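You operate a simulated robot arm through the tools that you are given. There is no shell and no other tool.

You are at the controls of a simulated robot arm. One attempt, no reset.

TASK
Warm frosted bottle 293 in the warm box at 35 C until its lamp is green.
Fine: then switch off, stand the bottle in the blue rack and shut the drawer. Set down upright: what you pick out.

Only the result counts: the job must be done as asked and must still hold three seconds after the hand-in. Knocking over, shifting, dropping, spilling or breaking anything else fails it.

THE ROBOT
A 7-joint arm with a two-finger gripper, fixed in place. Base frame: the origin is at the foot of the arm, x ahead of it, y to its left, z up; the work surface is at about z = 0.85. Units: m, degrees, N and s.
With the tool pointing down near the work surface it reaches from about 0.36 to 0.78 m from the base axis. Its first joint turns from -143.0 to 143.0 degrees. Payload 2.45 kg.
Tool frame: the origin (TCP) lies between the finger pads and is the grasp point; the fingertips stand 0.026 m ahead of it; z points along the fingers, y is the line along which they close. The gripper opens to 0.096 m. The gripper's body begins 0.069 m behind the TCP.
Orientation is that of the tool frame in the base frame, as a unit quaternion [x, y, z, w]. With the fingers straight down and closing along the base's y, the tool's x points along the base's -x, its y along +y and its z along -z.

THE INTERFACE
- The arm moves only by the tool nudge_tool. Its argument "increments" is one flat list of numbers, 7 for each row, row after row: the shift along the tool's x, y, z in m, then the turn, a rotation vector about the tool's x, y, z in degrees, then the opening in per cent of the stroke, from 0 (shut) to 100 (fully open). In form: [tx, ty, tz, ax, ay, az, hand, tx, ty, tz, ax, ay, az, hand, ...]. A call has 1 to 20 rows; each row is the pose to reach, as a shift and turn from the pose commanded when the call began, along the tool's axes at that moment. Rows are played at 5 a second. More than 0.05 m and 8.6 degrees between two rows, or a gripper value outside its range, and nothing of the call is played. A pose out of reach is approached as far as the arm can. The call stops where the force on the tool passes 40 N (or 10 N more than at its start, if that is more) or the arm is blocked; 0.2 s more then pass. Each finger halts on what it meets, pressing with about 29 N; the grip force reading is that of the motor and also rises with nothing between the fingers. The clock runs only during rows and for 0.2 s after the last one: add rows that repeat a pose to give the fingers time. It gives the time, the measured TCP pose, the force on the tool (base axes), the opening and the grip force at its end, in the units of the frame above (readings bear some noise), with the torque about the TCP (base axes, N m) and any sound that the robot's microphone picked up, and new pictures: "show" is both (left out), scene, wrist or none.
- Cameras (640 x 400 px; columns grow to the right, rows downward): "scene" is fixed at [0.2187, 0.4984, 1.6518]; the picture's right is [-0.99, -0.15, 0.00], its down [-0.09, 0.57, -0.82] and it looks along [0.12, -0.81, -0.57] (base axes); focal length 317 px, centre (320, 200). "wrist" rides on the gripper at [0.082, 0.003, -0.098] in the tool frame; the picture's right is [-0.04, 1.00, 0.00], its down [-0.73, -0.03, -0.68] and it looks along [-0.68, -0.03, 0.73] (tool axes); focal length 256 px, centre (320, 200). There is no depth. A picture from a camera that has moved, and an enlarged one, comes with that camera's place and axes in the base frame and with its lens.
- raise_lower(by): slides the trunk up (or, below 0, down) by that many m; the arm rides with it, the base frame stays. It gives what a move gives, with no picture.
- close_up(camera, box): a new picture of the part [left, top, right, bottom] of that camera's present view, enlarged. It takes no simulated time.
- hand_in(): hands the job in; it is judged then, once.

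Nothing tells you positions but the pictures and the camera data. Unless the task says otherwise, let go and move clear before handing in.

The tools are called after "Call:" by a JSON object that holds its "method" and its "body". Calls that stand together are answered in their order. nudge_tool: Moves the arm, as the interface text tells. Its arguments: {"type":"object","properties":{"increments":{"type":"array","items":{"type":"number"}},"show":{"type":"string","enum":["both","scene","wrist","none"]}},"required":["increments"]} The other tools are called the same way: raise_lower (by) slides the trunk up or down; close_up (camera, box) takes an enlarged picture of a part of a camera's view; hand_in () hands the job in.

At the start:

```text
time_s: 0.0
position: [0.3379, -0.2224, 1.2477]
tcp_rot: [0.0, 1.0, 0.0, 0.0]
wrist_force: [0.2, 0.0, 0.0]
wrist_torque: [0.01, -0.01, 0.01]
gripper_width: 0.096
grip_force: 0.1
trunk travel left (down, up): [-0.575, 0.065]
```

scene: 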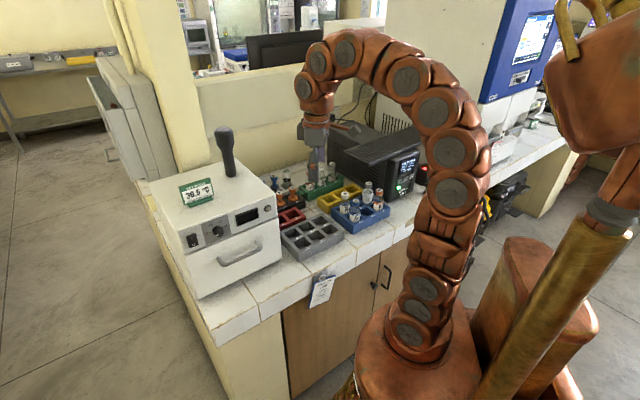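
wrist: 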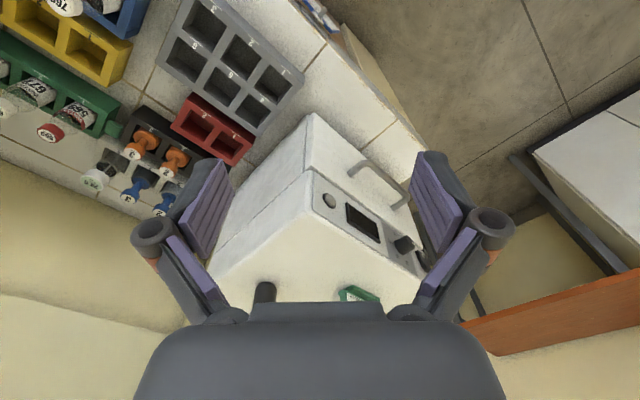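

I see a white warm box with a drawer handle, knob and display, a grey rack, and red, black, green, yellow and blue racks with bottles. I'll enlarge the pictures first to read the labels and the box's front.

Call:
{"method": "close_up", "body": {"camera": "scene", "box": [130, 120, 290, 300]}}

Call:
{"method": "close_up", "body": {"camera": "scene", "box": [260, 140, 440, 270]}}

Call:
{"method": "close_up", "body": {"camera": "wrist", "box": [0, 0, 320, 230]}}

Call:
{"method": "close_up", "body": {"camera": "wrist", "box": [200, 100, 460, 310]}}

```text
2.22 times, centred on (210, 210) of scene
camera zoom: at [0.2187, 0.4984, 1.6518], right [-0.99, -0.15, 0.0], down [-0.09, 0.57, -0.82], along [0.12, -0.81, -0.57], focal length 705 px, centre (564, 178)
```

zoom: 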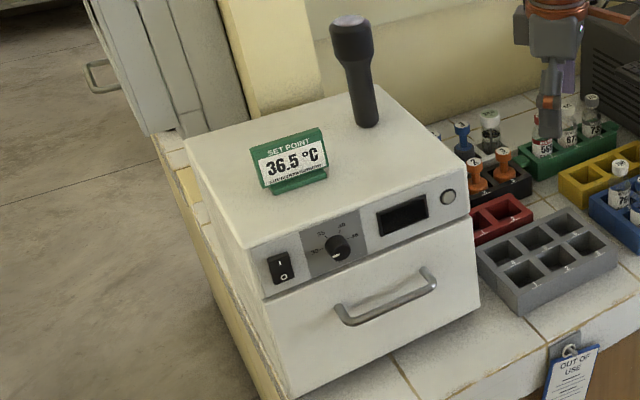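

```text
3.08 times, centred on (350, 205) of scene
camera zoom: at [0.2187, 0.4984, 1.6518], right [-0.99, -0.15, 0.0], down [-0.09, 0.57, -0.82], along [0.12, -0.81, -0.57], focal length 976 px, centre (228, 185)
```

zoom: 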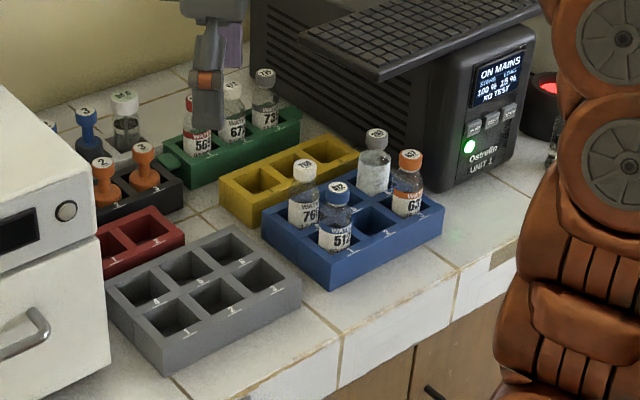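

```text
1.74 times, centred on (160, 115) of wrist
camera zoom: at [0.2575, -0.219, 1.3457], right [0.04, 1.0, 0.0], down [0.73, -0.03, 0.68], along [0.68, -0.03, -0.73], focal length 445 px, centre (598, 348)
```

zoom: 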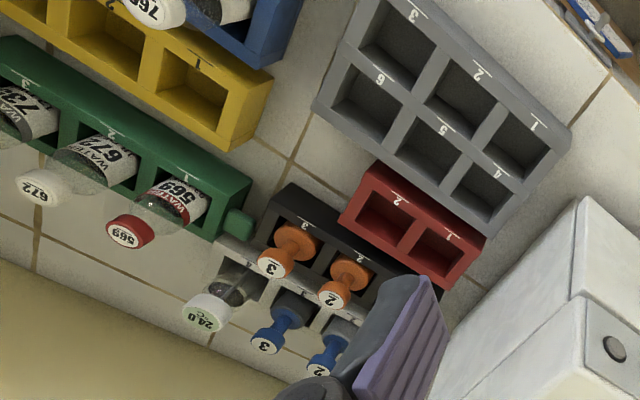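

```text
1.90 times, centred on (330, 205) of wrist
camera zoom: at [0.2575, -0.219, 1.3457], right [0.04, 1.0, 0.0], down [0.73, -0.03, 0.68], along [0.68, -0.03, -0.73], focal length 488 px, centre (301, 190)
```

zoom: 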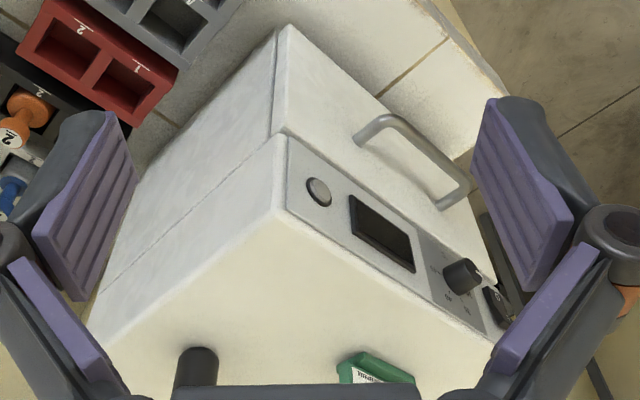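

I'm still reading the scene: the small print on the box, the tag, and the bottle caps.

Call:
{"method": "close_up", "body": {"camera": "scene", "box": [330, 170, 400, 240]}}

Call:
{"method": "close_up", "body": {"camera": "scene", "box": [175, 195, 285, 275]}}

Call:
{"method": "close_up", "body": {"camera": "scene", "box": [170, 170, 230, 215]}}

Call:
{"method": "close_up", "body": {"camera": "scene", "box": [295, 260, 355, 315]}}

Call:
{"method": "close_up", "body": {"camera": "scene", "box": [260, 150, 350, 210]}}

Call:
{"method": "close_up", "body": {"camera": "scene", "box": [380, 140, 440, 200]}}

Call:
{"method": "close_up", "body": {"camera": "wrist", "box": [0, 0, 160, 100]}}

```text
5.71 times, centred on (365, 205) of scene
camera zoom: at [0.2187, 0.4984, 1.6518], right [-0.99, -0.15, 0.0], down [-0.09, 0.57, -0.82], along [0.12, -0.81, -0.57], focal length 1813 px, centre (63, 171)
```

zoom: 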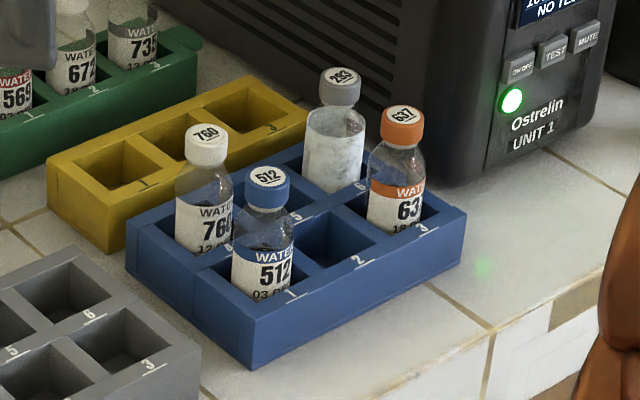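

```text
5.00 times, centred on (230, 235) of scene
camera zoom: at [0.2187, 0.4984, 1.6518], right [-0.99, -0.15, 0.0], down [-0.09, 0.57, -0.82], along [0.12, -0.81, -0.57], focal length 1587 px, centre (770, 25)
```

zoom: 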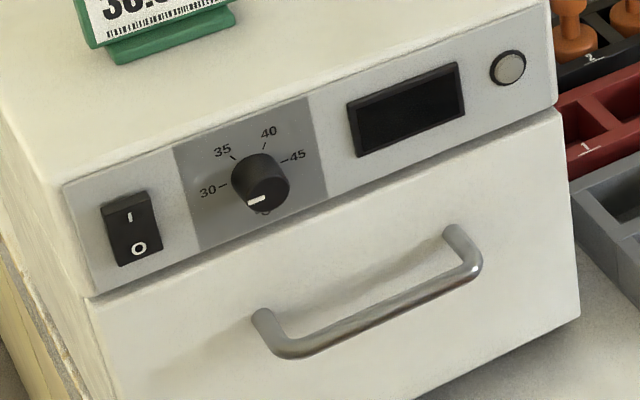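

```text
8.89 times, centred on (200, 192) of scene
camera zoom: at [0.2187, 0.4984, 1.6518], right [-0.99, -0.15, 0.0], down [-0.09, 0.57, -0.82], along [0.12, -0.81, -0.57], focal length 2821 px, centre (1387, 267)
```

zoom: 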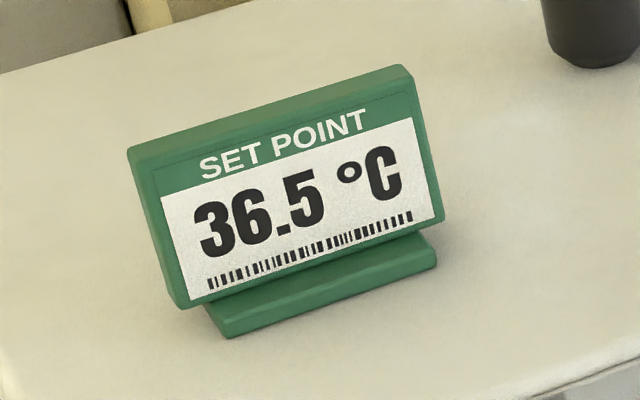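

```text
7.27 times, centred on (325, 288) of scene
camera zoom: at [0.2187, 0.4984, 1.6518], right [-0.99, -0.15, 0.0], down [-0.09, 0.57, -0.82], along [0.12, -0.81, -0.57], focal length 2308 px, centre (284, -436)
```

zoom: 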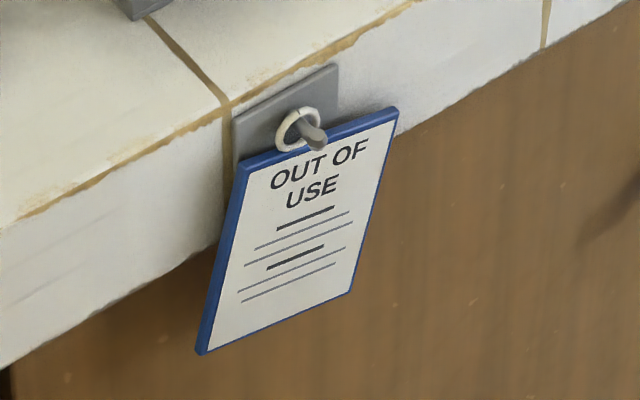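

```text
6.67 times, centred on (305, 180) of scene
camera zoom: at [0.2187, 0.4984, 1.6518], right [-0.99, -0.15, 0.0], down [-0.09, 0.57, -0.82], along [0.12, -0.81, -0.57], focal length 2115 px, centre (420, 333)
```

zoom: 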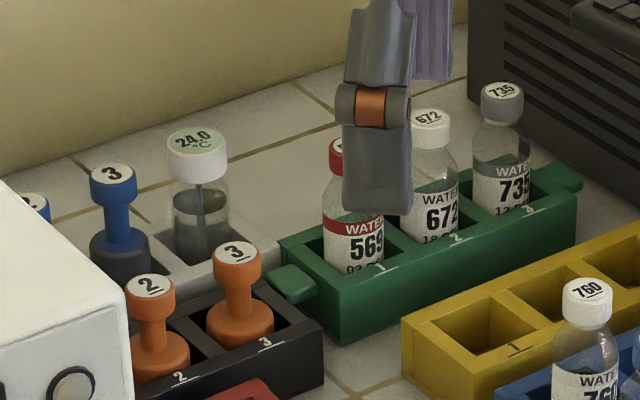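

```text
6.67 times, centred on (410, 170) of scene
camera zoom: at [0.2187, 0.4984, 1.6518], right [-0.99, -0.15, 0.0], down [-0.09, 0.57, -0.82], along [0.12, -0.81, -0.57], focal length 2115 px, centre (-280, 400)
```

zoom: 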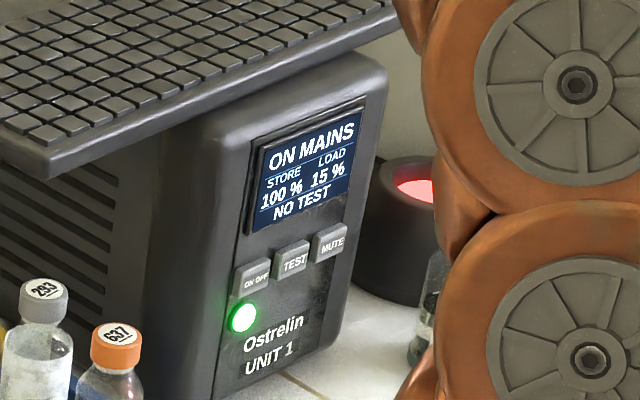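

```text
4.00 times, centred on (80, 50) of wrist
camera zoom: at [0.2575, -0.219, 1.3457], right [0.04, 1.0, 0.0], down [0.73, -0.03, 0.68], along [0.68, -0.03, -0.73], focal length 1024 px, centre (1280, 800)
```

zoom: 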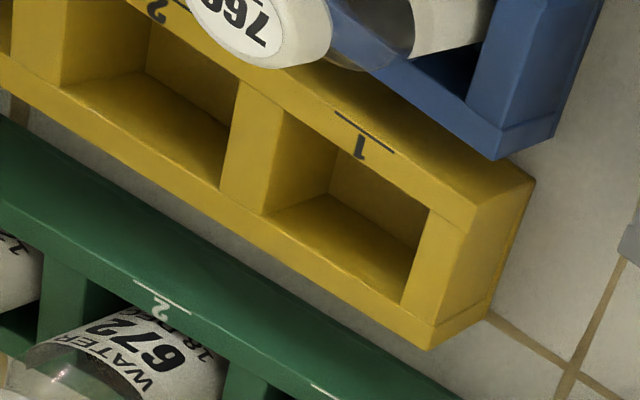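

Bottle 293 (grey cap, frosted) is in the back slot, number 6, of the blue rack. The warm box stands with its front turned about 45 degrees towards me and looks switched off, with the knob at its low end. I'll move in front of the box and turn the wrist camera towards the panel to measure it.

Call:
{"method": "nudge_tool", "body": {"increments": [-0.0223, 0.0268, 0.0217, 0, 0, 7.5, 100, -0.0446, 0.0536, 0.0434, 0, 0, 15, 100, -0.0669, 0.0804, 0.0651, 0, 0, 22.5, 100, -0.0892, 0.1072, 0.0868, 0, 0, 30, 100, -0.1115, 0.134, 0.1085, 0, 0, 37.5, 100, -0.134, 0.161, 0.13, 0, 0, 45, 100], "show": "both"}}

```text
time_s: 1.4
position: [0.4719, -0.0603, 1.1182]
tcp_rot: [0.384, 0.923, -0.001, 0.001]
wrist_force: [0.0, 0.2, 0.5]
wrist_torque: [0.02, -0.01, 0.01]
gripper_width: 0.096
grip_force: 0.0
trunk travel left (down, up): [-0.575, 0.065]
camera wrist: at [0.4174, 0.0007, 1.2163], right [0.74, 0.68, 0.0], down [0.5, -0.54, 0.68], along [0.46, -0.5, -0.73], focal length 256 px, centre (320, 200)
```

scene: 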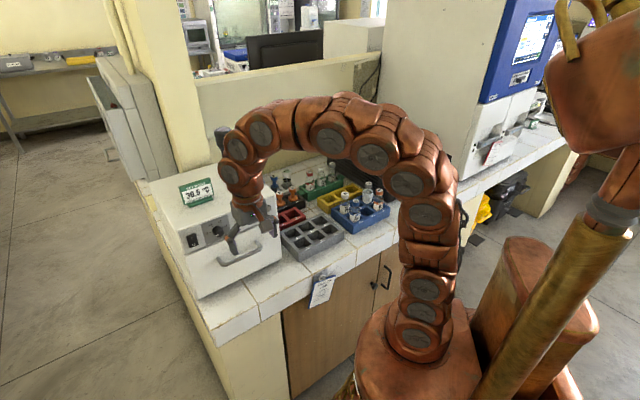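
wrist: 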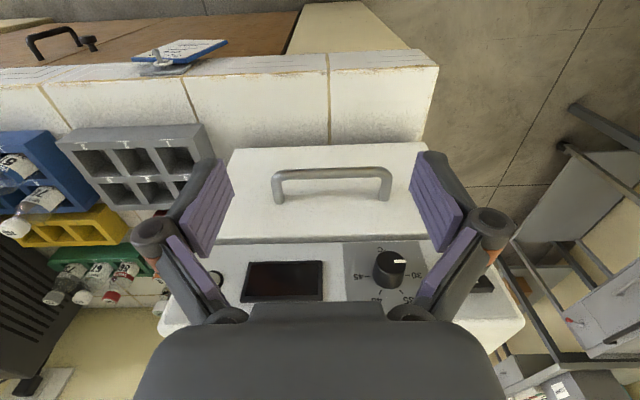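

The panel is facing the gripper squarely. Next I'll tilt the tool 45 degrees so the wrist camera looks level at the panel.

Call:
{"method": "nudge_tool", "body": {"increments": [0, 0, 0.005, 0, -7.5, 0, 100, 0, 0, 0.01, 0, -15, 0, 100, 0, 0, 0.015, 0, -22.5, 0, 100, 0, 0, 0.02, 0, -30, 0, 100, 0, 0, 0.025, 0, -37.5, 0, 100, 0, 0, 0.03, 0, -45, 0, 100], "show": "both"}}

```text
time_s: 2.8
position: [0.4722, -0.0619, 1.0878]
tcp_rot: [0.354, 0.853, -0.147, 0.355]
wrist_force: [1.0, -0.6, -0.2]
wrist_torque: [-0.01, 0.0, 0.01]
gripper_width: 0.0958
grip_force: 0.0
trunk travel left (down, up): [-0.575, 0.065]
camera wrist: at [0.3852, 0.0313, 1.0992], right [0.73, 0.69, 0.03], down [0.0, -0.05, 1.0], along [0.69, -0.73, -0.04], focal length 256 px, centre (320, 200)
```

scene: 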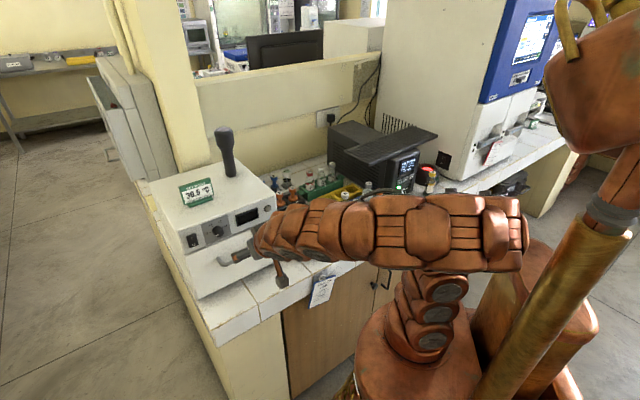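
wrist: 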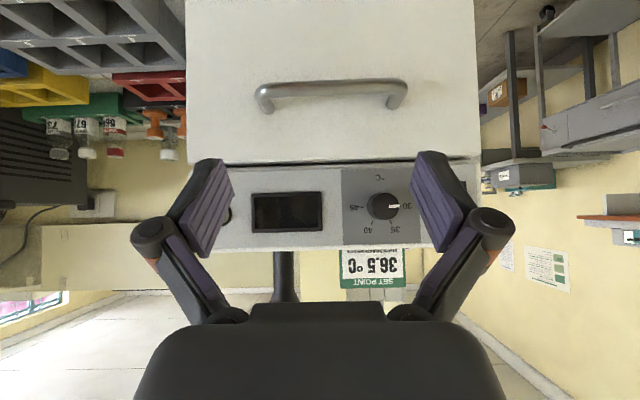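

The pointer of the knob is at 30, with 5 degrees C every 60 degrees of turn, and the display is dark. I'll zoom in to measure positions.

Call:
{"method": "close_up", "body": {"camera": "wrist", "box": [330, 150, 490, 250]}}

Call:
{"method": "close_up", "body": {"camera": "wrist", "box": [170, 0, 490, 200]}}

Call:
{"method": "close_up", "body": {"camera": "wrist", "box": [180, 150, 340, 250]}}

Call:
{"method": "close_up", "body": {"camera": "scene", "box": [170, 190, 290, 310]}}

```text
4.00 times, centred on (410, 200) of wrist
camera zoom: at [0.3852, 0.0313, 1.0992], right [0.73, 0.69, 0.03], down [0.0, -0.05, 1.0], along [0.69, -0.73, -0.04], focal length 1024 px, centre (-40, 200)
```

zoom: 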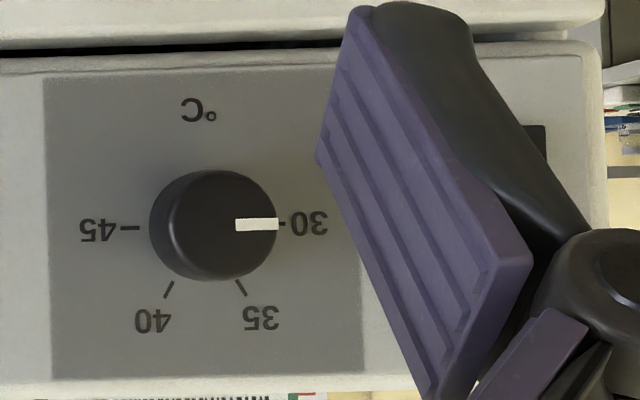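

```text
2.00 times, centred on (330, 100) of wrist
camera zoom: at [0.3852, 0.0313, 1.0992], right [0.73, 0.69, 0.03], down [0.0, -0.05, 1.0], along [0.69, -0.73, -0.04], focal length 512 px, centre (300, 400)
```

zoom: 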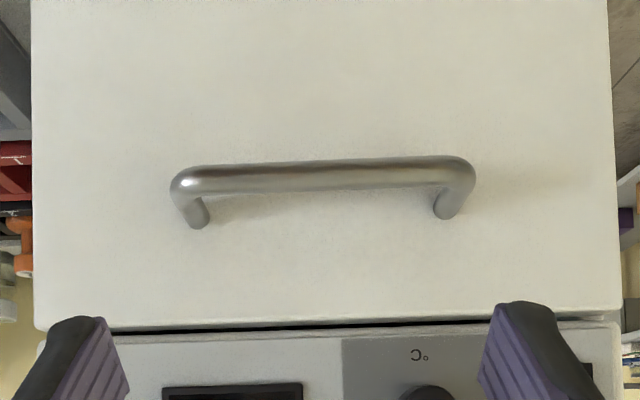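

```text
4.00 times, centred on (260, 200) of wrist
camera zoom: at [0.3852, 0.0313, 1.0992], right [0.73, 0.69, 0.03], down [0.0, -0.05, 1.0], along [0.69, -0.73, -0.04], focal length 1024 px, centre (560, 200)
```

zoom: 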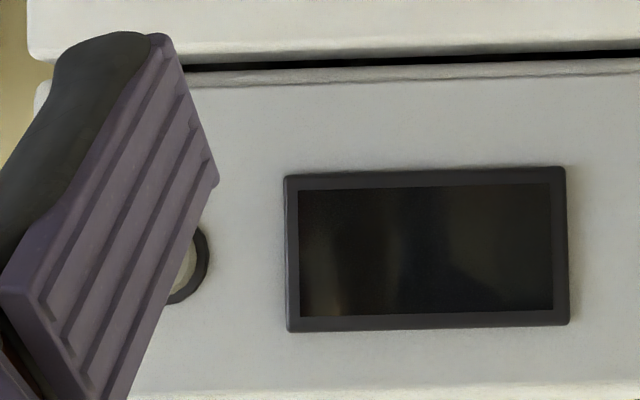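

```text
3.33 times, centred on (230, 250) of scene
camera zoom: at [0.2187, 0.4984, 1.6518], right [-0.99, -0.15, 0.0], down [-0.09, 0.57, -0.82], along [0.12, -0.81, -0.57], focal length 1058 px, centre (620, 33)
```

zoom: 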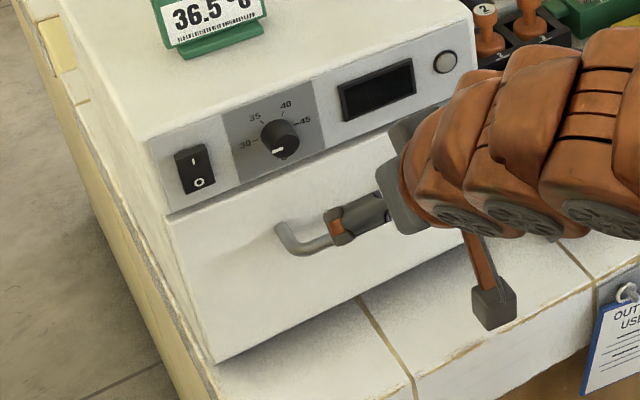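

I've triangulated the handle bar at about (0.538, -0.112, 1.00) and the drawer face about 4.8 cm behind it. Next I'll roll the gripper 90 degrees so the fingers close across the bar, partly close them, and hover in front of it.

Call:
{"method": "nudge_tool", "body": {"increments": [0.0, 0.001, 0.002, 0, 0, -7.5, 95, 0.0, 0.002, 0.004, 0, 0, -15, 90, 0.0, 0.003, 0.006, 0, 0, -22.5, 85, 0.001, 0.004, 0.01, 0, 0, -30, 80, 0.001, 0.005, 0.014, 0, 0, -37.5, 75, 0.002, 0.006, 0.018, 0, 0, -45, 70, 0.002, 0.007, 0.022, 0, 0, -52.5, 65, 0.003, 0.008, 0.026, 0, 0, -60, 60, 0.003, 0.009, 0.03, 0, 0, -67.5, 55, 0.003, 0.01, 0.034, 0, 0, -75, 50, 0.0035, 0.01, 0.037, 0, 0, -82.5, 45, 0.0037, 0.01, 0.04, 0, 0, -90, 40, 0.0037, 0.01, 0.04, 0, 0, -90, 40], "show": "both"}}

```text
time_s: 5.6
position: [0.4969, -0.074, 1.0572]
tcp_rot: [-0.355, 0.853, -0.354, 0.146]
wrist_force: [-0.2, -0.2, 0.7]
wrist_torque: [-0.01, 0.02, 0.0]
gripper_width: 0.0384
grip_force: 0.1
trunk travel left (down, up): [-0.575, 0.065]
camera wrist: at [0.3894, -0.0794, 1.1242], right [-0.47, 0.53, -0.71], down [0.19, 0.84, 0.5], along [0.86, 0.1, -0.5], focal length 256 px, centre (320, 200)
```

scene: 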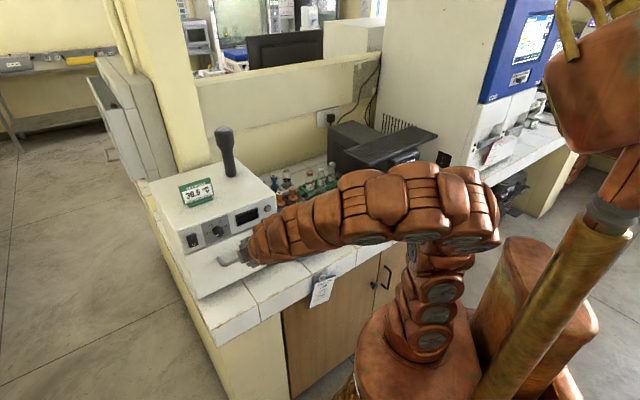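
wrist: 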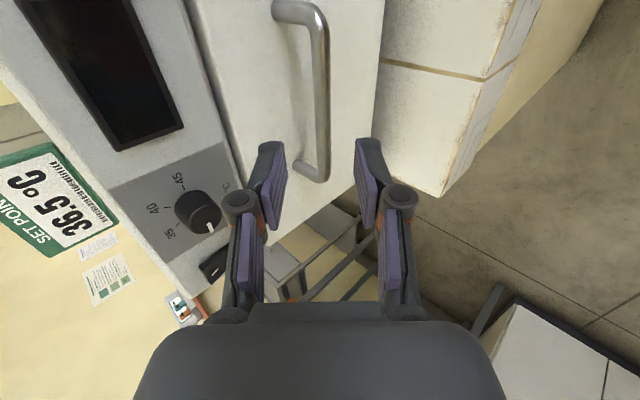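

The bar lines up with the tool axis in this view. I'll advance most of the way with the fingers 3.8 cm open and check again.

Call:
{"method": "nudge_tool", "body": {"increments": [0, 0, 0.02, 0, 0, 0, 40, 0, 0, 0.04, 0, 0, 0, 40, 0, 0, 0.055, 0, 0, 0, 40], "show": "both"}}

Call:
{"method": "close_up", "body": {"camera": "wrist", "box": [200, 80, 440, 230]}}

```text
time_s: 6.4
position: [0.5246, -0.1014, 1.0162]
tcp_rot: [-0.353, 0.854, -0.354, 0.146]
wrist_force: [0.2, 0.4, -0.5]
wrist_torque: [0.0, 0.01, -0.02]
gripper_width: 0.0386
grip_force: 0.0
trunk travel left (down, up): [-0.575, 0.065]
camera wrist: at [0.4171, -0.1077, 1.0836], right [-0.47, 0.53, -0.71], down [0.19, 0.84, 0.5], along [0.86, 0.1, -0.5], focal length 256 px, centre (320, 200)
```

scene: 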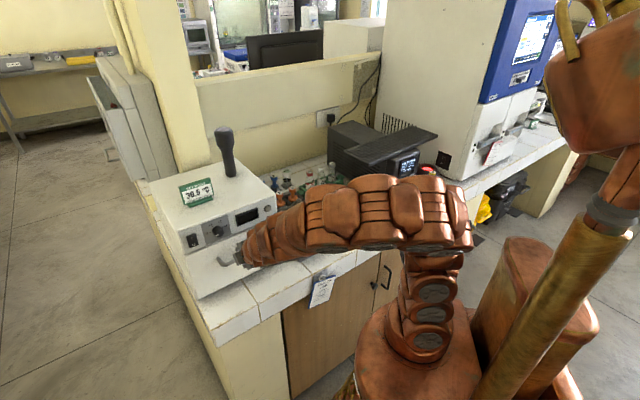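
wrist: 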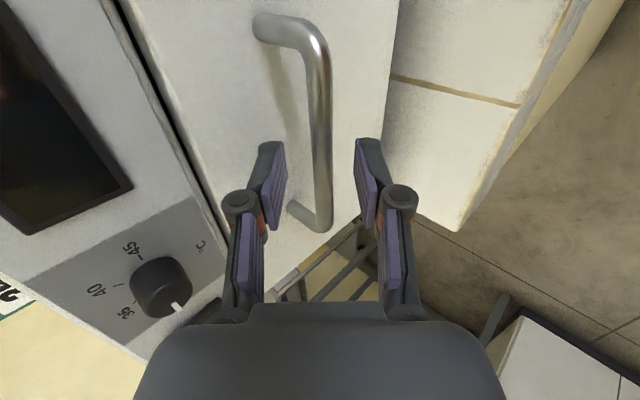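

```text
2.67 times, centred on (320, 155) of wrist
camera zoom: at [0.4171, -0.1077, 1.0836], right [-0.47, 0.53, -0.71], down [0.19, 0.84, 0.5], along [0.86, 0.1, -0.5], focal length 683 px, centre (320, 320)
```

zoom: 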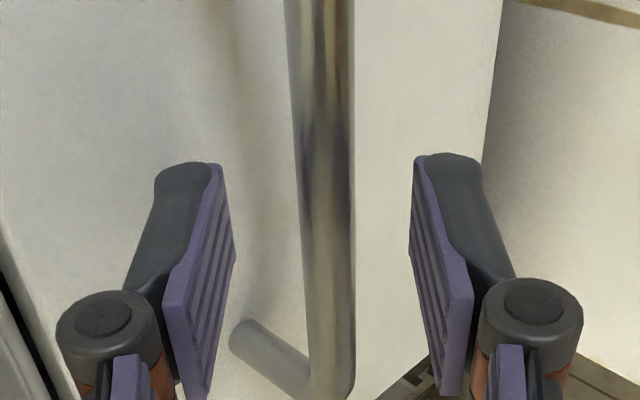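

The bar sits between the pads. I'll move in the last 2 cm and close on it.

Call:
{"method": "nudge_tool", "body": {"increments": [0, 0, 0.012, 0, 0, 0, 40, 0, 0, 0.022, 0, 0, 0, 40, 0, 0, 0.022, 0, 0, 0, 0, 0, 0, 0.022, 0, 0, 0, 0, 0, 0, 0.022, 0, 0, 0, 0], "show": "wrist"}}

```text
time_s: 7.6
position: [0.535, -0.11, 1.0015]
tcp_rot: [-0.354, 0.854, -0.354, 0.145]
wrist_force: [-7.6, 7.1, -14.8]
wrist_torque: [0.01, 0.02, 0.58]
gripper_width: 0.0107
grip_force: 37.9
trunk travel left (down, up): [-0.575, 0.065]
camera wrist: at [0.4272, -0.1177, 1.0685], right [-0.47, 0.53, -0.71], down [0.19, 0.84, 0.5], along [0.86, 0.1, -0.5], focal length 256 px, centre (320, 200)
```

wrist: 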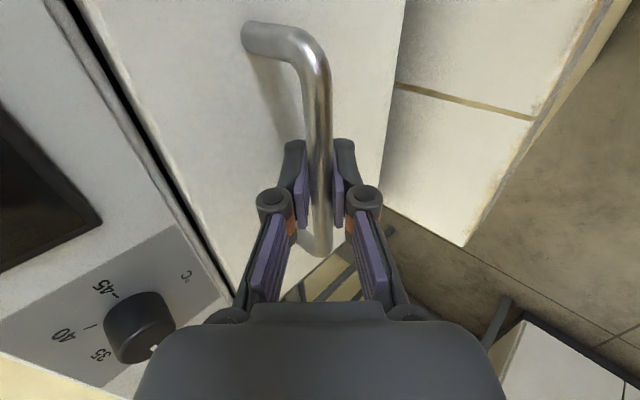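

The handle is gripped. I'll pull the drawer straight out along its axis, slowly at first.

Call:
{"method": "nudge_tool", "body": {"increments": [0, 0.007, -0.006, 0, 0, 0, 0, 0, 0.0142, -0.0132, 0, 0, 0, 0, 0, 0.0213, -0.0203, 0, 0, 0, 0, 0, 0.0283, -0.0273, 0, 0, 0, 0, 0, 0.0354, -0.0344, 0, 0, 0, 0, 0, 0.0424, -0.0414, 0, 0, 0, 0, 0, 0.0495, -0.0485, 0, 0, 0, 0], "show": "both"}}

```text
time_s: 9.2
position: [0.4859, -0.0643, 1.0003]
tcp_rot: [-0.352, 0.854, -0.353, 0.146]
wrist_force: [-11.4, -9.6, -15.5]
wrist_torque: [-0.53, 0.5, 0.06]
gripper_width: 0.011
grip_force: 37.8
trunk travel left (down, up): [-0.575, 0.065]
camera wrist: at [0.379, -0.0692, 1.0684], right [-0.47, 0.53, -0.71], down [0.2, 0.84, 0.5], along [0.86, 0.1, -0.5], focal length 256 px, centre (320, 200)
```

scene: 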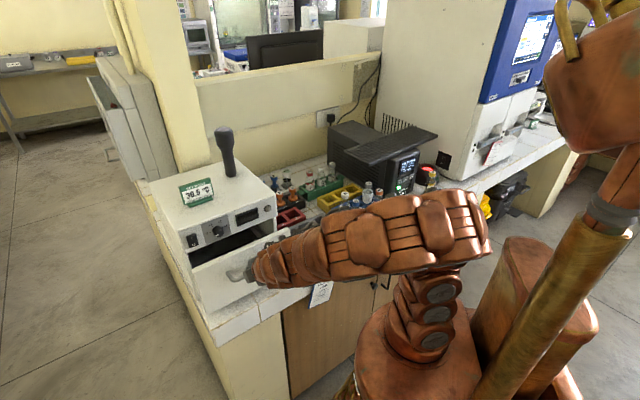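
wrist: 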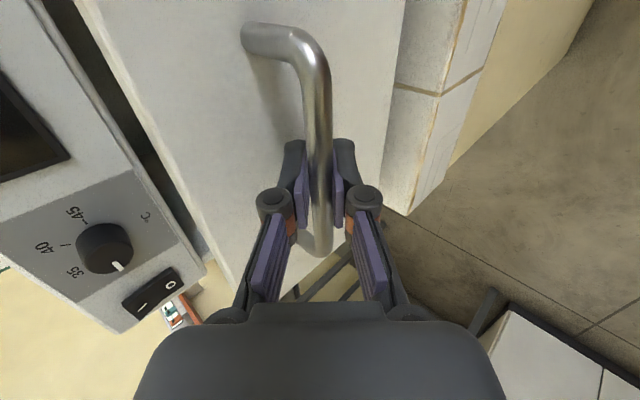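

The drawer slides out along a line about 2 degrees off my estimate. I'll correct the direction and keep pulling.

Call:
{"method": "nudge_tool", "body": {"increments": [0.003, 0.0113, -0.0099, 0, 0, 0, 0, 0.0035, 0.0219, -0.0205, 0, 0, 0, 0, 0.004, 0.0325, -0.0311, 0, 0, 0, 0, 0.0045, 0.0431, -0.0417, 0, 0, 0, 0, 0.005, 0.0537, -0.0523, 0, 0, 0, 0, 0.0055, 0.0643, -0.0629, 0, 0, 0, 0], "show": "both"}}

```text
time_s: 9.6
position: [0.4826, -0.057, 1.002]
tcp_rot: [-0.353, 0.855, -0.353, 0.142]
wrist_force: [-5.2, -3.7, -13.7]
wrist_torque: [-0.75, 0.7, -0.52]
gripper_width: 0.0107
grip_force: 38.1
out of reach, approached as far as the arm can: row 1, 2
trunk travel left (down, up): [-0.575, 0.065]
stopped in row 2: the force on the tool passed its limit at 60 N (the readings are from after the stop); the commanded pose is now the measured one
camera wrist: at [0.3752, -0.0623, 1.07], right [-0.47, 0.53, -0.7], down [0.2, 0.84, 0.5], along [0.86, 0.09, -0.51], focal length 256 px, centre (320, 200)
```

scene: 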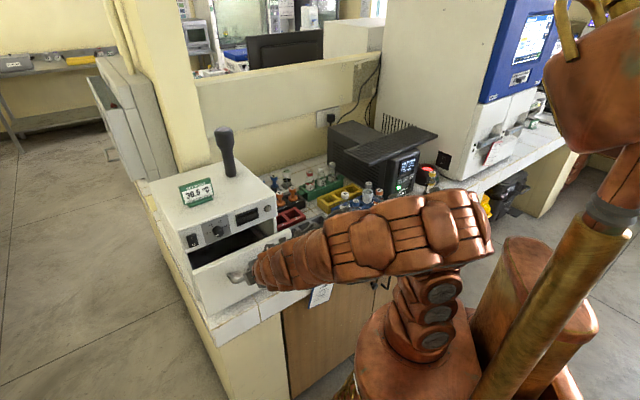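
wrist: 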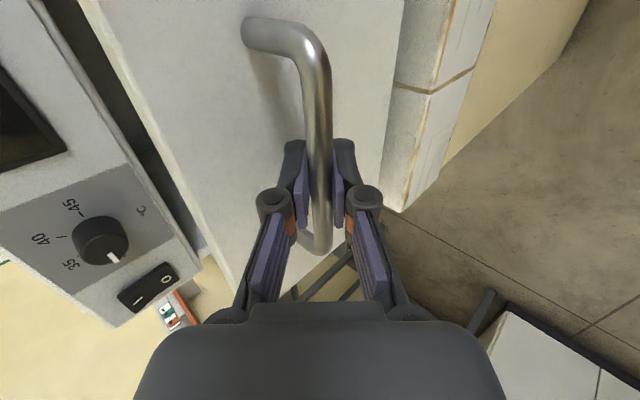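

The arm reached its joint limit with the drawer about 7 cm open. I'll loosen the fingers a little and pivot around the bar until the tool points straight down, which lets me pull further.

Call:
{"method": "nudge_tool", "body": {"increments": [0, 0, 0, 0, 0, 0, 24, 0, 0, 0, 0, 0, 0, 24, 0, 0, 0, -7.5, 0, 0, 24, 0, 0, 0, -15, 0, 0, 24, 0, 0, 0, -22.5, 0, 0, 24, 0, 0, 0, -30, 0, 0, 24, 0, 0, 0, -37.5, 0, 0, 24, 0, 0, 0, -45, 0, 0, 24], "show": "both"}}

```text
time_s: 11.4
position: [0.4824, -0.0543, 1.0025]
tcp_rot: [-0.382, 0.924, 0.002, -0.005]
wrist_force: [-0.3, -0.1, 0.2]
wrist_torque: [-0.03, -0.01, -0.02]
gripper_width: 0.023
grip_force: 0.0
trunk travel left (down, up): [-0.575, 0.065]
camera wrist: at [0.4235, -0.1101, 1.1006], right [-0.68, 0.74, 0.01], down [0.55, 0.5, 0.67], along [0.49, 0.46, -0.74], focal length 256 px, centre (320, 200)
```

scene: 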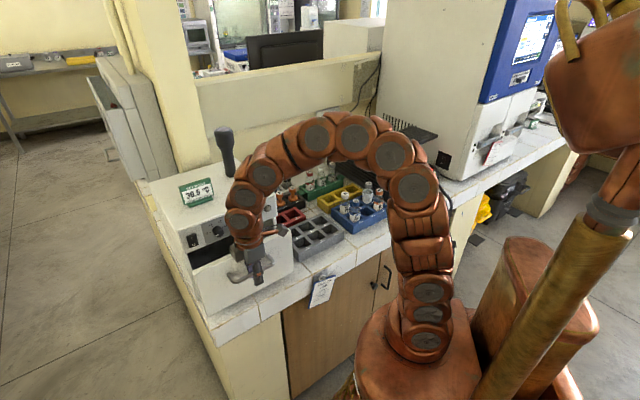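
wrist: 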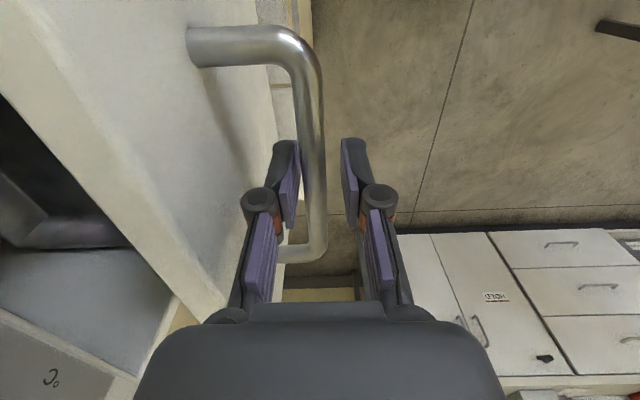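

The fingers now hang down on either side of the bar. I'll close on it again and pull further.

Call:
{"method": "nudge_tool", "body": {"increments": [0, -0.004, 0, 0, 0, 0, 24, 0, -0.004, 0, 0, 0, 0, 0, 0, -0.004, 0, 0, 0, 0, 0, 0.0005, 0.011, 0, 0, 0, 0, 0, 0.001, 0.026, 0, 0, 0, 0, 0, 0.0016, 0.041, 0, 0, 0, 0, 0, 0.0021, 0.056, 0, 0, 0, 0, 0, 0.0026, 0.071, 0, 0, 0, 0, 0], "show": "both"}}

```text
time_s: 13.2
position: [0.4323, -0.0047, 1.0035]
tcp_rot: [-0.382, 0.924, 0.001, -0.004]
wrist_force: [10.2, 11.8, -24.4]
wrist_torque: [-0.14, 0.14, 0.93]
gripper_width: 0.0107
grip_force: 37.2
trunk travel left (down, up): [-0.575, 0.065]
camera wrist: at [0.3735, -0.0603, 1.1013], right [-0.68, 0.74, 0.0], down [0.55, 0.5, 0.67], along [0.5, 0.46, -0.74], focal length 256 px, centre (320, 200)
```

scene: 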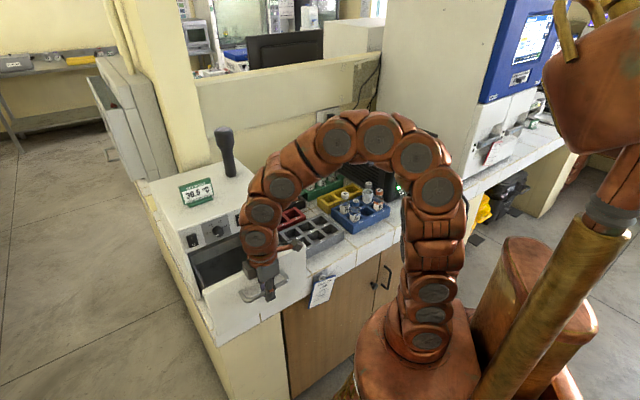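
wrist: 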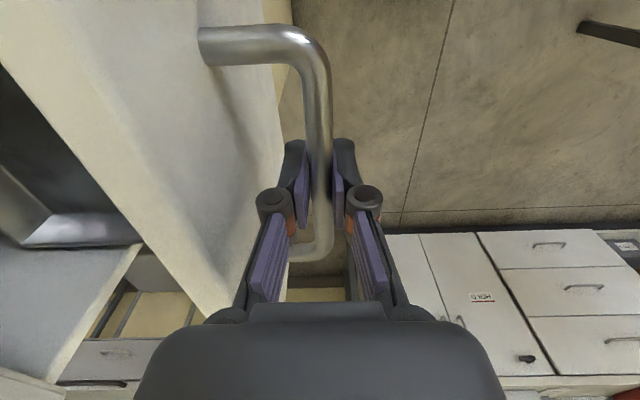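

It's about 15 cm open now. I'll ease the sideways load and pull on to find the stop.

Call:
{"method": "nudge_tool", "body": {"increments": [-0.0015, 0.0, 0.0015, 0, 0, 0, 0, -0.0015, 0.012, 0.0015, 0, 0, 0, 0, -0.0015, 0.024, 0.0015, 0, 0, 0, 0, -0.0015, 0.036, 0.0015, 0, 0, 0, 0, -0.0015, 0.048, 0.0015, 0, 0, 0, 0], "show": "both"}}

```text
time_s: 14.4
position: [0.3992, 0.0282, 1.0025]
tcp_rot: [-0.38, 0.925, 0.0, -0.002]
wrist_force: [-2.9, -1.4, 13.7]
wrist_torque: [0.03, -0.04, 0.91]
gripper_width: 0.0107
grip_force: 38.3
trunk travel left (down, up): [-0.575, 0.065]
camera wrist: at [0.3399, -0.0269, 1.1012], right [-0.67, 0.74, 0.0], down [0.55, 0.5, 0.68], along [0.5, 0.46, -0.74], focal length 256 px, centre (320, 200)
```

scene: 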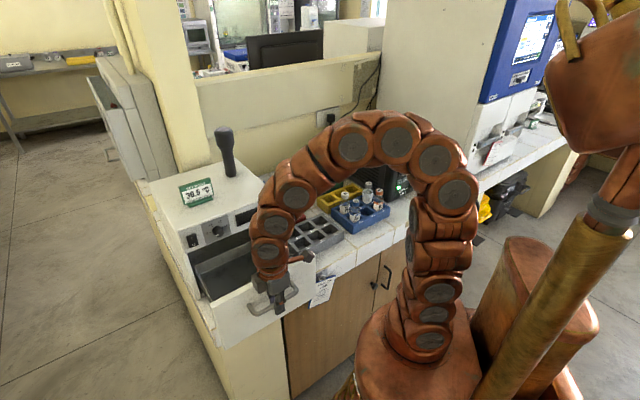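
wrist: 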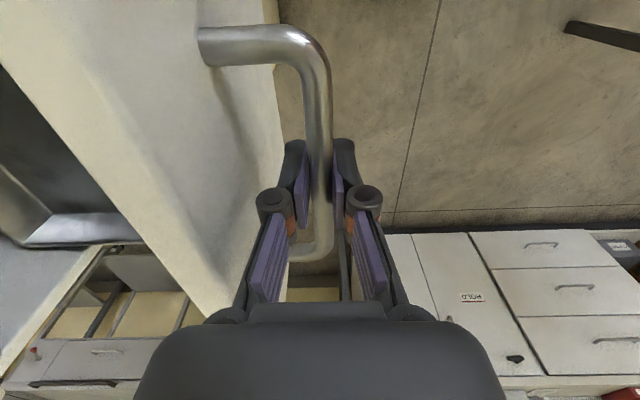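

The drawer is about 19 cm open. I'll release the handle, rise and look into it.

Call:
{"method": "nudge_tool", "body": {"increments": [0, 0, 0, 0, 0, 0, 30, 0, 0, 0, 0, 0, 0, 40, 0, 0, -0.03, 0, 0, 0, 40, 0, 0, -0.07, 0, 0, 0, 40, 0, -0.02, -0.11, 0, 0, 0, 40, 0, -0.05, -0.15, 0, 0, 0, 40, 0, -0.08, -0.18, 0, 0, 0, 40], "show": "both"}}

```text
time_s: 16.0
position: [0.4568, -0.029, 1.1839]
tcp_rot: [-0.38, 0.925, 0.001, -0.003]
wrist_force: [-0.7, -0.2, 0.5]
wrist_torque: [-0.02, 0.0, -0.01]
gripper_width: 0.0385
grip_force: 0.1
trunk travel left (down, up): [-0.575, 0.065]
camera wrist: at [0.3975, -0.084, 1.2826], right [-0.67, 0.74, 0.0], down [0.55, 0.5, 0.67], along [0.5, 0.46, -0.74], focal length 256 px, centre (320, 200)
```

scene: 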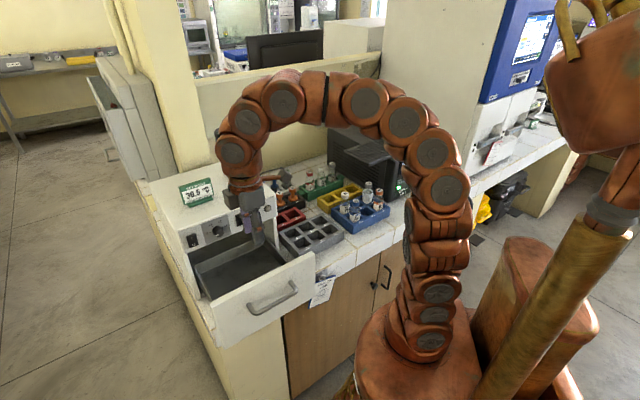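
wrist: 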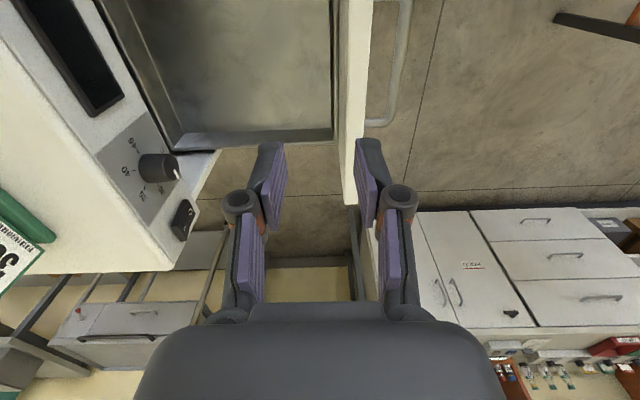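

The drawer is an empty flat metal tray. I'll check its depth and look at the rocker more closely.

Call:
{"method": "close_up", "body": {"camera": "scene", "box": [170, 200, 330, 350]}}

Call:
{"method": "close_up", "body": {"camera": "wrist", "box": [60, 0, 420, 230]}}

Call:
{"method": "close_up", "body": {"camera": "scene", "box": [330, 170, 400, 240]}}

```text
2.67 times, centred on (250, 275) of scene
camera zoom: at [0.2187, 0.4984, 1.6518], right [-0.99, -0.15, 0.0], down [-0.09, 0.57, -0.82], along [0.12, -0.81, -0.57], focal length 846 px, centre (507, 0)
```

zoom: 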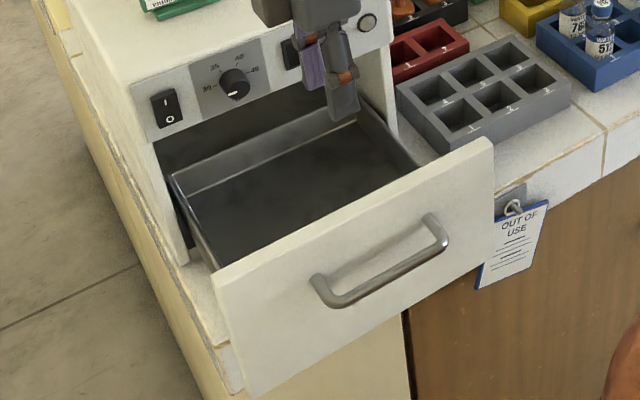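

```text
1.74 times, centred on (240, 115) of wrist
camera zoom: at [0.3975, -0.084, 1.2826], right [-0.67, 0.74, 0.0], down [0.55, 0.5, 0.67], along [0.5, 0.46, -0.74], focal length 445 px, centre (459, 348)
```

zoom: 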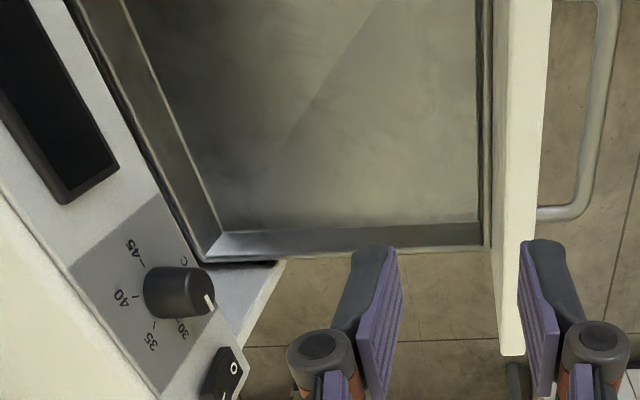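

```text
5.71 times, centred on (365, 205) of scene
camera zoom: at [0.2187, 0.4984, 1.6518], right [-0.99, -0.15, 0.0], down [-0.09, 0.57, -0.82], along [0.12, -0.81, -0.57], focal length 1813 px, centre (63, 171)
```

zoom: 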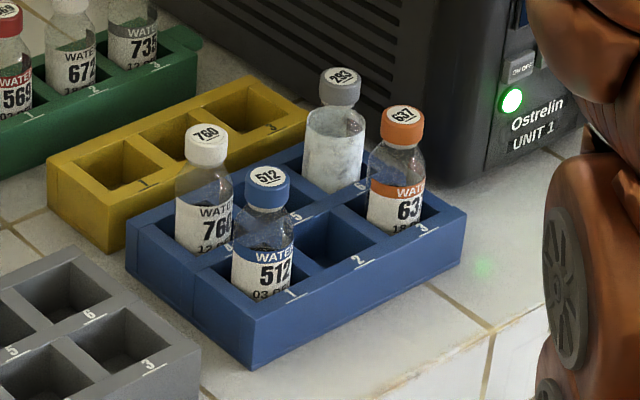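

The drawer is fully open and empty. Next I'll fly over to the blue rack at a safe height, turning so the camera looks at it from the robot side.

Call:
{"method": "nudge_tool", "body": {"increments": [0.0282, -0.007, -0.008, 0, 0, 7.95, 40, 0.0563, -0.014, -0.016, 0, 0, 15.9, 40, 0.0845, -0.0209, -0.024, 0, 0, 23.85, 40, 0.1126, -0.0279, -0.032, 0, 0, 31.8, 40, 0.1408, -0.0349, -0.04, 0, 0, 39.75, 40, 0.169, -0.0419, -0.048, 0, 0, 47.7, 40, 0.1971, -0.0488, -0.056, 0, 0, 55.65, 40, 0.2253, -0.0558, -0.062, 0, 0, 63.6, 40, 0.2534, -0.0628, -0.066, 0, 0, 71.55, 40, 0.2816, -0.0698, -0.066, 0, 0, 79.5, 40, 0.3098, -0.0767, -0.066, 0, 0, 87.45, 40, 0.3379, -0.0837, -0.066, 0, 0, 95.4, 40, 0.3661, -0.0907, -0.066, 0, 0, 103.35, 40, 0.3942, -0.0977, -0.066, 0, 0, 111.3, 40, 0.4224, -0.1046, -0.066, 0, 0, 119.25, 40, 0.4506, -0.1116, -0.066, 0, 0, 127.2, 40, 0.4787, -0.1186, -0.066, 0, 0, 135.15, 40], "show": "both"}}

```text
time_s: 19.6
position: [0.1994, -0.4488, 1.2508]
tcp_rot: [0.71, 0.704, -0.003, -0.002]
wrist_force: [0.2, -0.3, -0.8]
wrist_torque: [-0.04, 0.05, 0.0]
gripper_width: 0.0385
grip_force: 0.1
trunk travel left (down, up): [-0.575, 0.065]
camera wrist: at [0.205, -0.3669, 1.3484], right [1.0, -0.05, -0.01], down [-0.03, -0.73, 0.68], along [-0.04, -0.68, -0.73], focal length 256 px, centre (320, 200)
```

scene: 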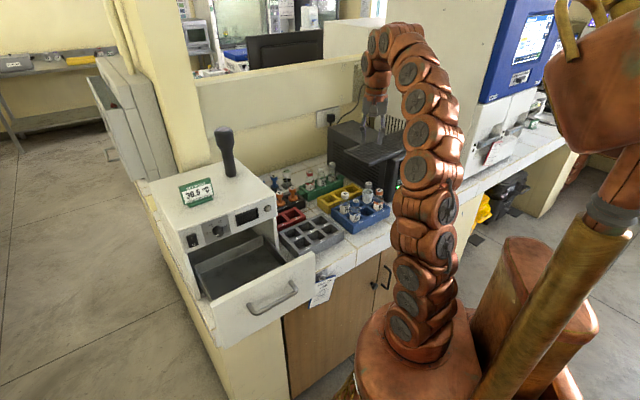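
wrist: 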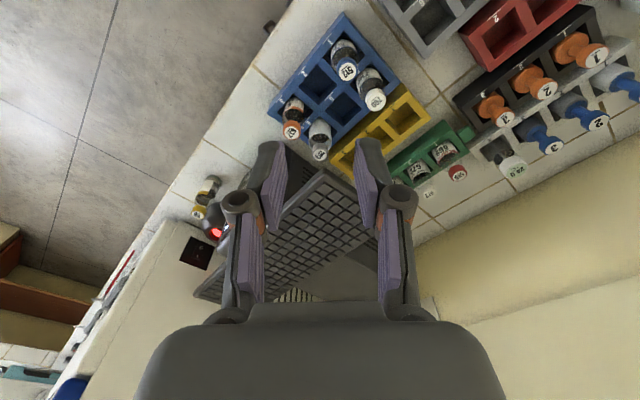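

Bottle 293's cap is at about (0.19, -0.60, 0.98) in the blue rack. I'll zoom in to check the clearances to its neighbours and the keyboard on the UPS.

Call:
{"method": "close_up", "body": {"camera": "wrist", "box": [240, 0, 440, 180]}}

Call:
{"method": "close_up", "body": {"camera": "scene", "box": [310, 100, 440, 240]}}

```text
2.22 times, centred on (340, 90) of wrist
camera zoom: at [0.205, -0.3669, 1.3484], right [1.0, -0.05, -0.01], down [-0.03, -0.73, 0.68], along [-0.04, -0.68, -0.73], focal length 569 px, centre (276, 444)
```

zoom: 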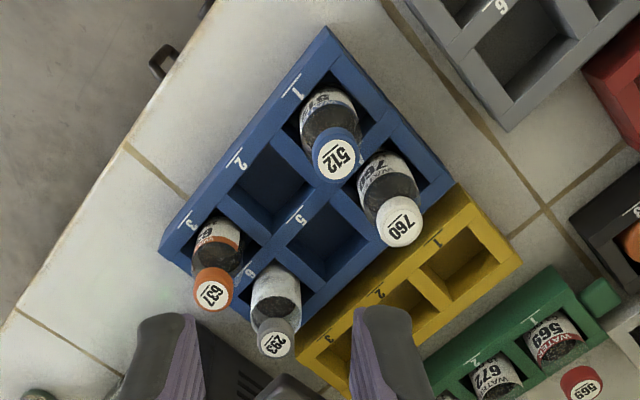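

```text
2.86 times, centred on (375, 170) of scene
camera zoom: at [0.2187, 0.4984, 1.6518], right [-0.99, -0.15, 0.0], down [-0.09, 0.57, -0.82], along [0.12, -0.81, -0.57], focal length 907 px, centre (163, 286)
```

zoom: 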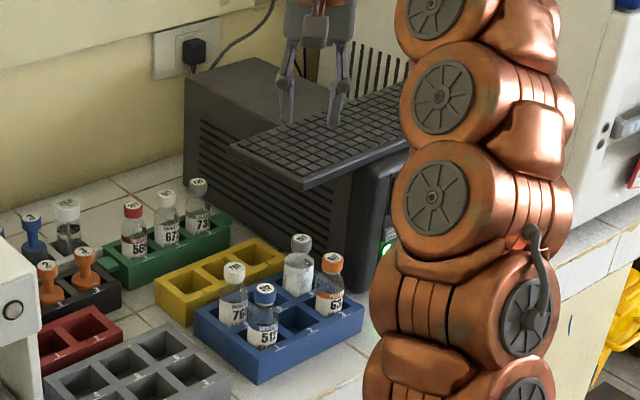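

I need to know whether the keyboard overhangs the bottle, so I'll zoom in on its corner.

Call:
{"method": "close_up", "body": {"camera": "wrist", "box": [250, 110, 410, 210]}}

Call:
{"method": "close_up", "body": {"camera": "scene", "box": [340, 140, 400, 200]}}

```text
4.00 times, centred on (330, 160) of wrist
camera zoom: at [0.205, -0.3669, 1.3484], right [1.0, -0.05, -0.01], down [-0.03, -0.73, 0.68], along [-0.04, -0.68, -0.73], focal length 1024 px, centre (280, 360)
```

zoom: 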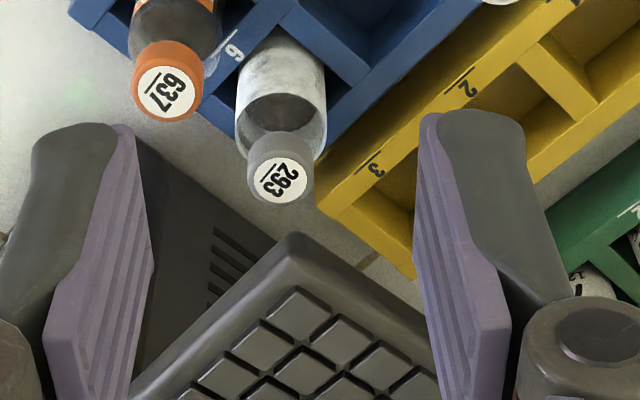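

```text
6.67 times, centred on (370, 170) of scene
camera zoom: at [0.2187, 0.4984, 1.6518], right [-0.99, -0.15, 0.0], down [-0.09, 0.57, -0.82], along [0.12, -0.81, -0.57], focal length 2115 px, centre (-13, 400)
```

zoom: 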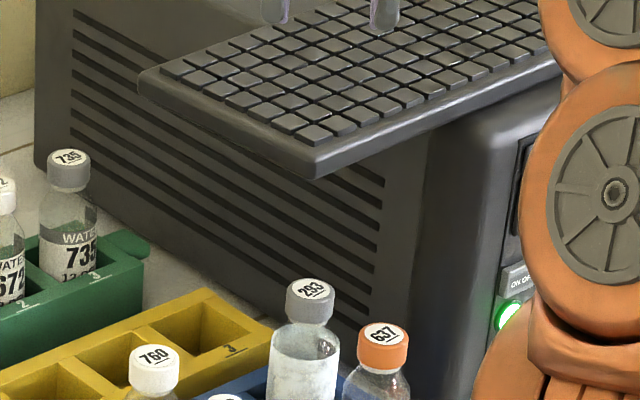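

The bottle turns out to stand about 4 cm under the overhanging keyboard shelf, so it can't be lifted straight up. I'll look along the rack from the box side at a low angle to measure the shelf, the rack and the bottle heights.

Call:
{"method": "nudge_tool", "body": {"increments": [0.0123, 0.0222, 0.025, 0, 0, 7.5, 40, 0.0247, 0.0443, 0.05, 0, 0, 15, 40, 0.037, 0.0665, 0.075, 0, 0, 22.5, 40, 0.0493, 0.0887, 0.1, 0, 0, 30, 40, 0.0617, 0.1108, 0.125, 0, 0, 37.5, 40, 0.074, 0.133, 0.15, 0, 0, 45, 40], "show": "none"}}

Call:
{"method": "nudge_tool", "body": {"increments": [0, 0, 0.005, 0, -7.5, 0, 40, 0, 0, 0.01, 0, -15, 0, 40, 0, 0, 0.015, 0, -22.5, 0, 40, 0, 0, 0.02, 0, -30, 0, 40, 0, 0, 0.03, 0, -37.5, 0, 40, 0, 0, 0.04, 0, -45, 0, 40], "show": "both"}}

```text
time_s: 21.0
position: [0.3313, -0.3768, 1.0973]
tcp_rot: [0.925, 0.379, -0.003, 0.001]
wrist_force: [-0.6, 0.6, 0.7]
wrist_torque: [0.01, -0.03, -0.05]
gripper_width: 0.0383
grip_force: 0.0
trunk travel left (down, up): [-0.575, 0.065]
```

```text
time_s: 22.4
position: [0.3317, -0.377, 1.0586]
tcp_rot: [0.853, 0.351, -0.358, 0.145]
wrist_force: [-0.3, -0.5, -0.4]
wrist_torque: [-0.01, -0.06, 0.01]
gripper_width: 0.0384
grip_force: 0.0
trunk travel left (down, up): [-0.575, 0.065]
camera wrist: at [0.4258, -0.2898, 1.0685], right [0.68, -0.73, 0.03], down [-0.04, 0.0, 1.0], along [-0.73, -0.68, -0.03], focal length 256 px, centre (320, 200)
```

scene: 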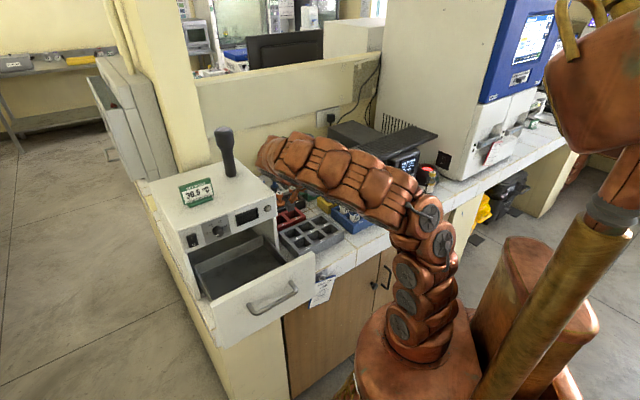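
wrist: 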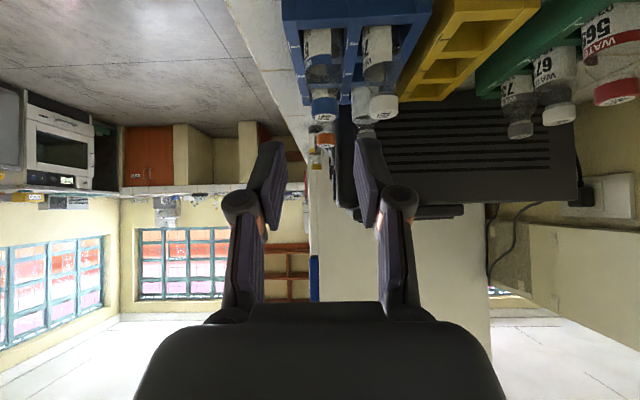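

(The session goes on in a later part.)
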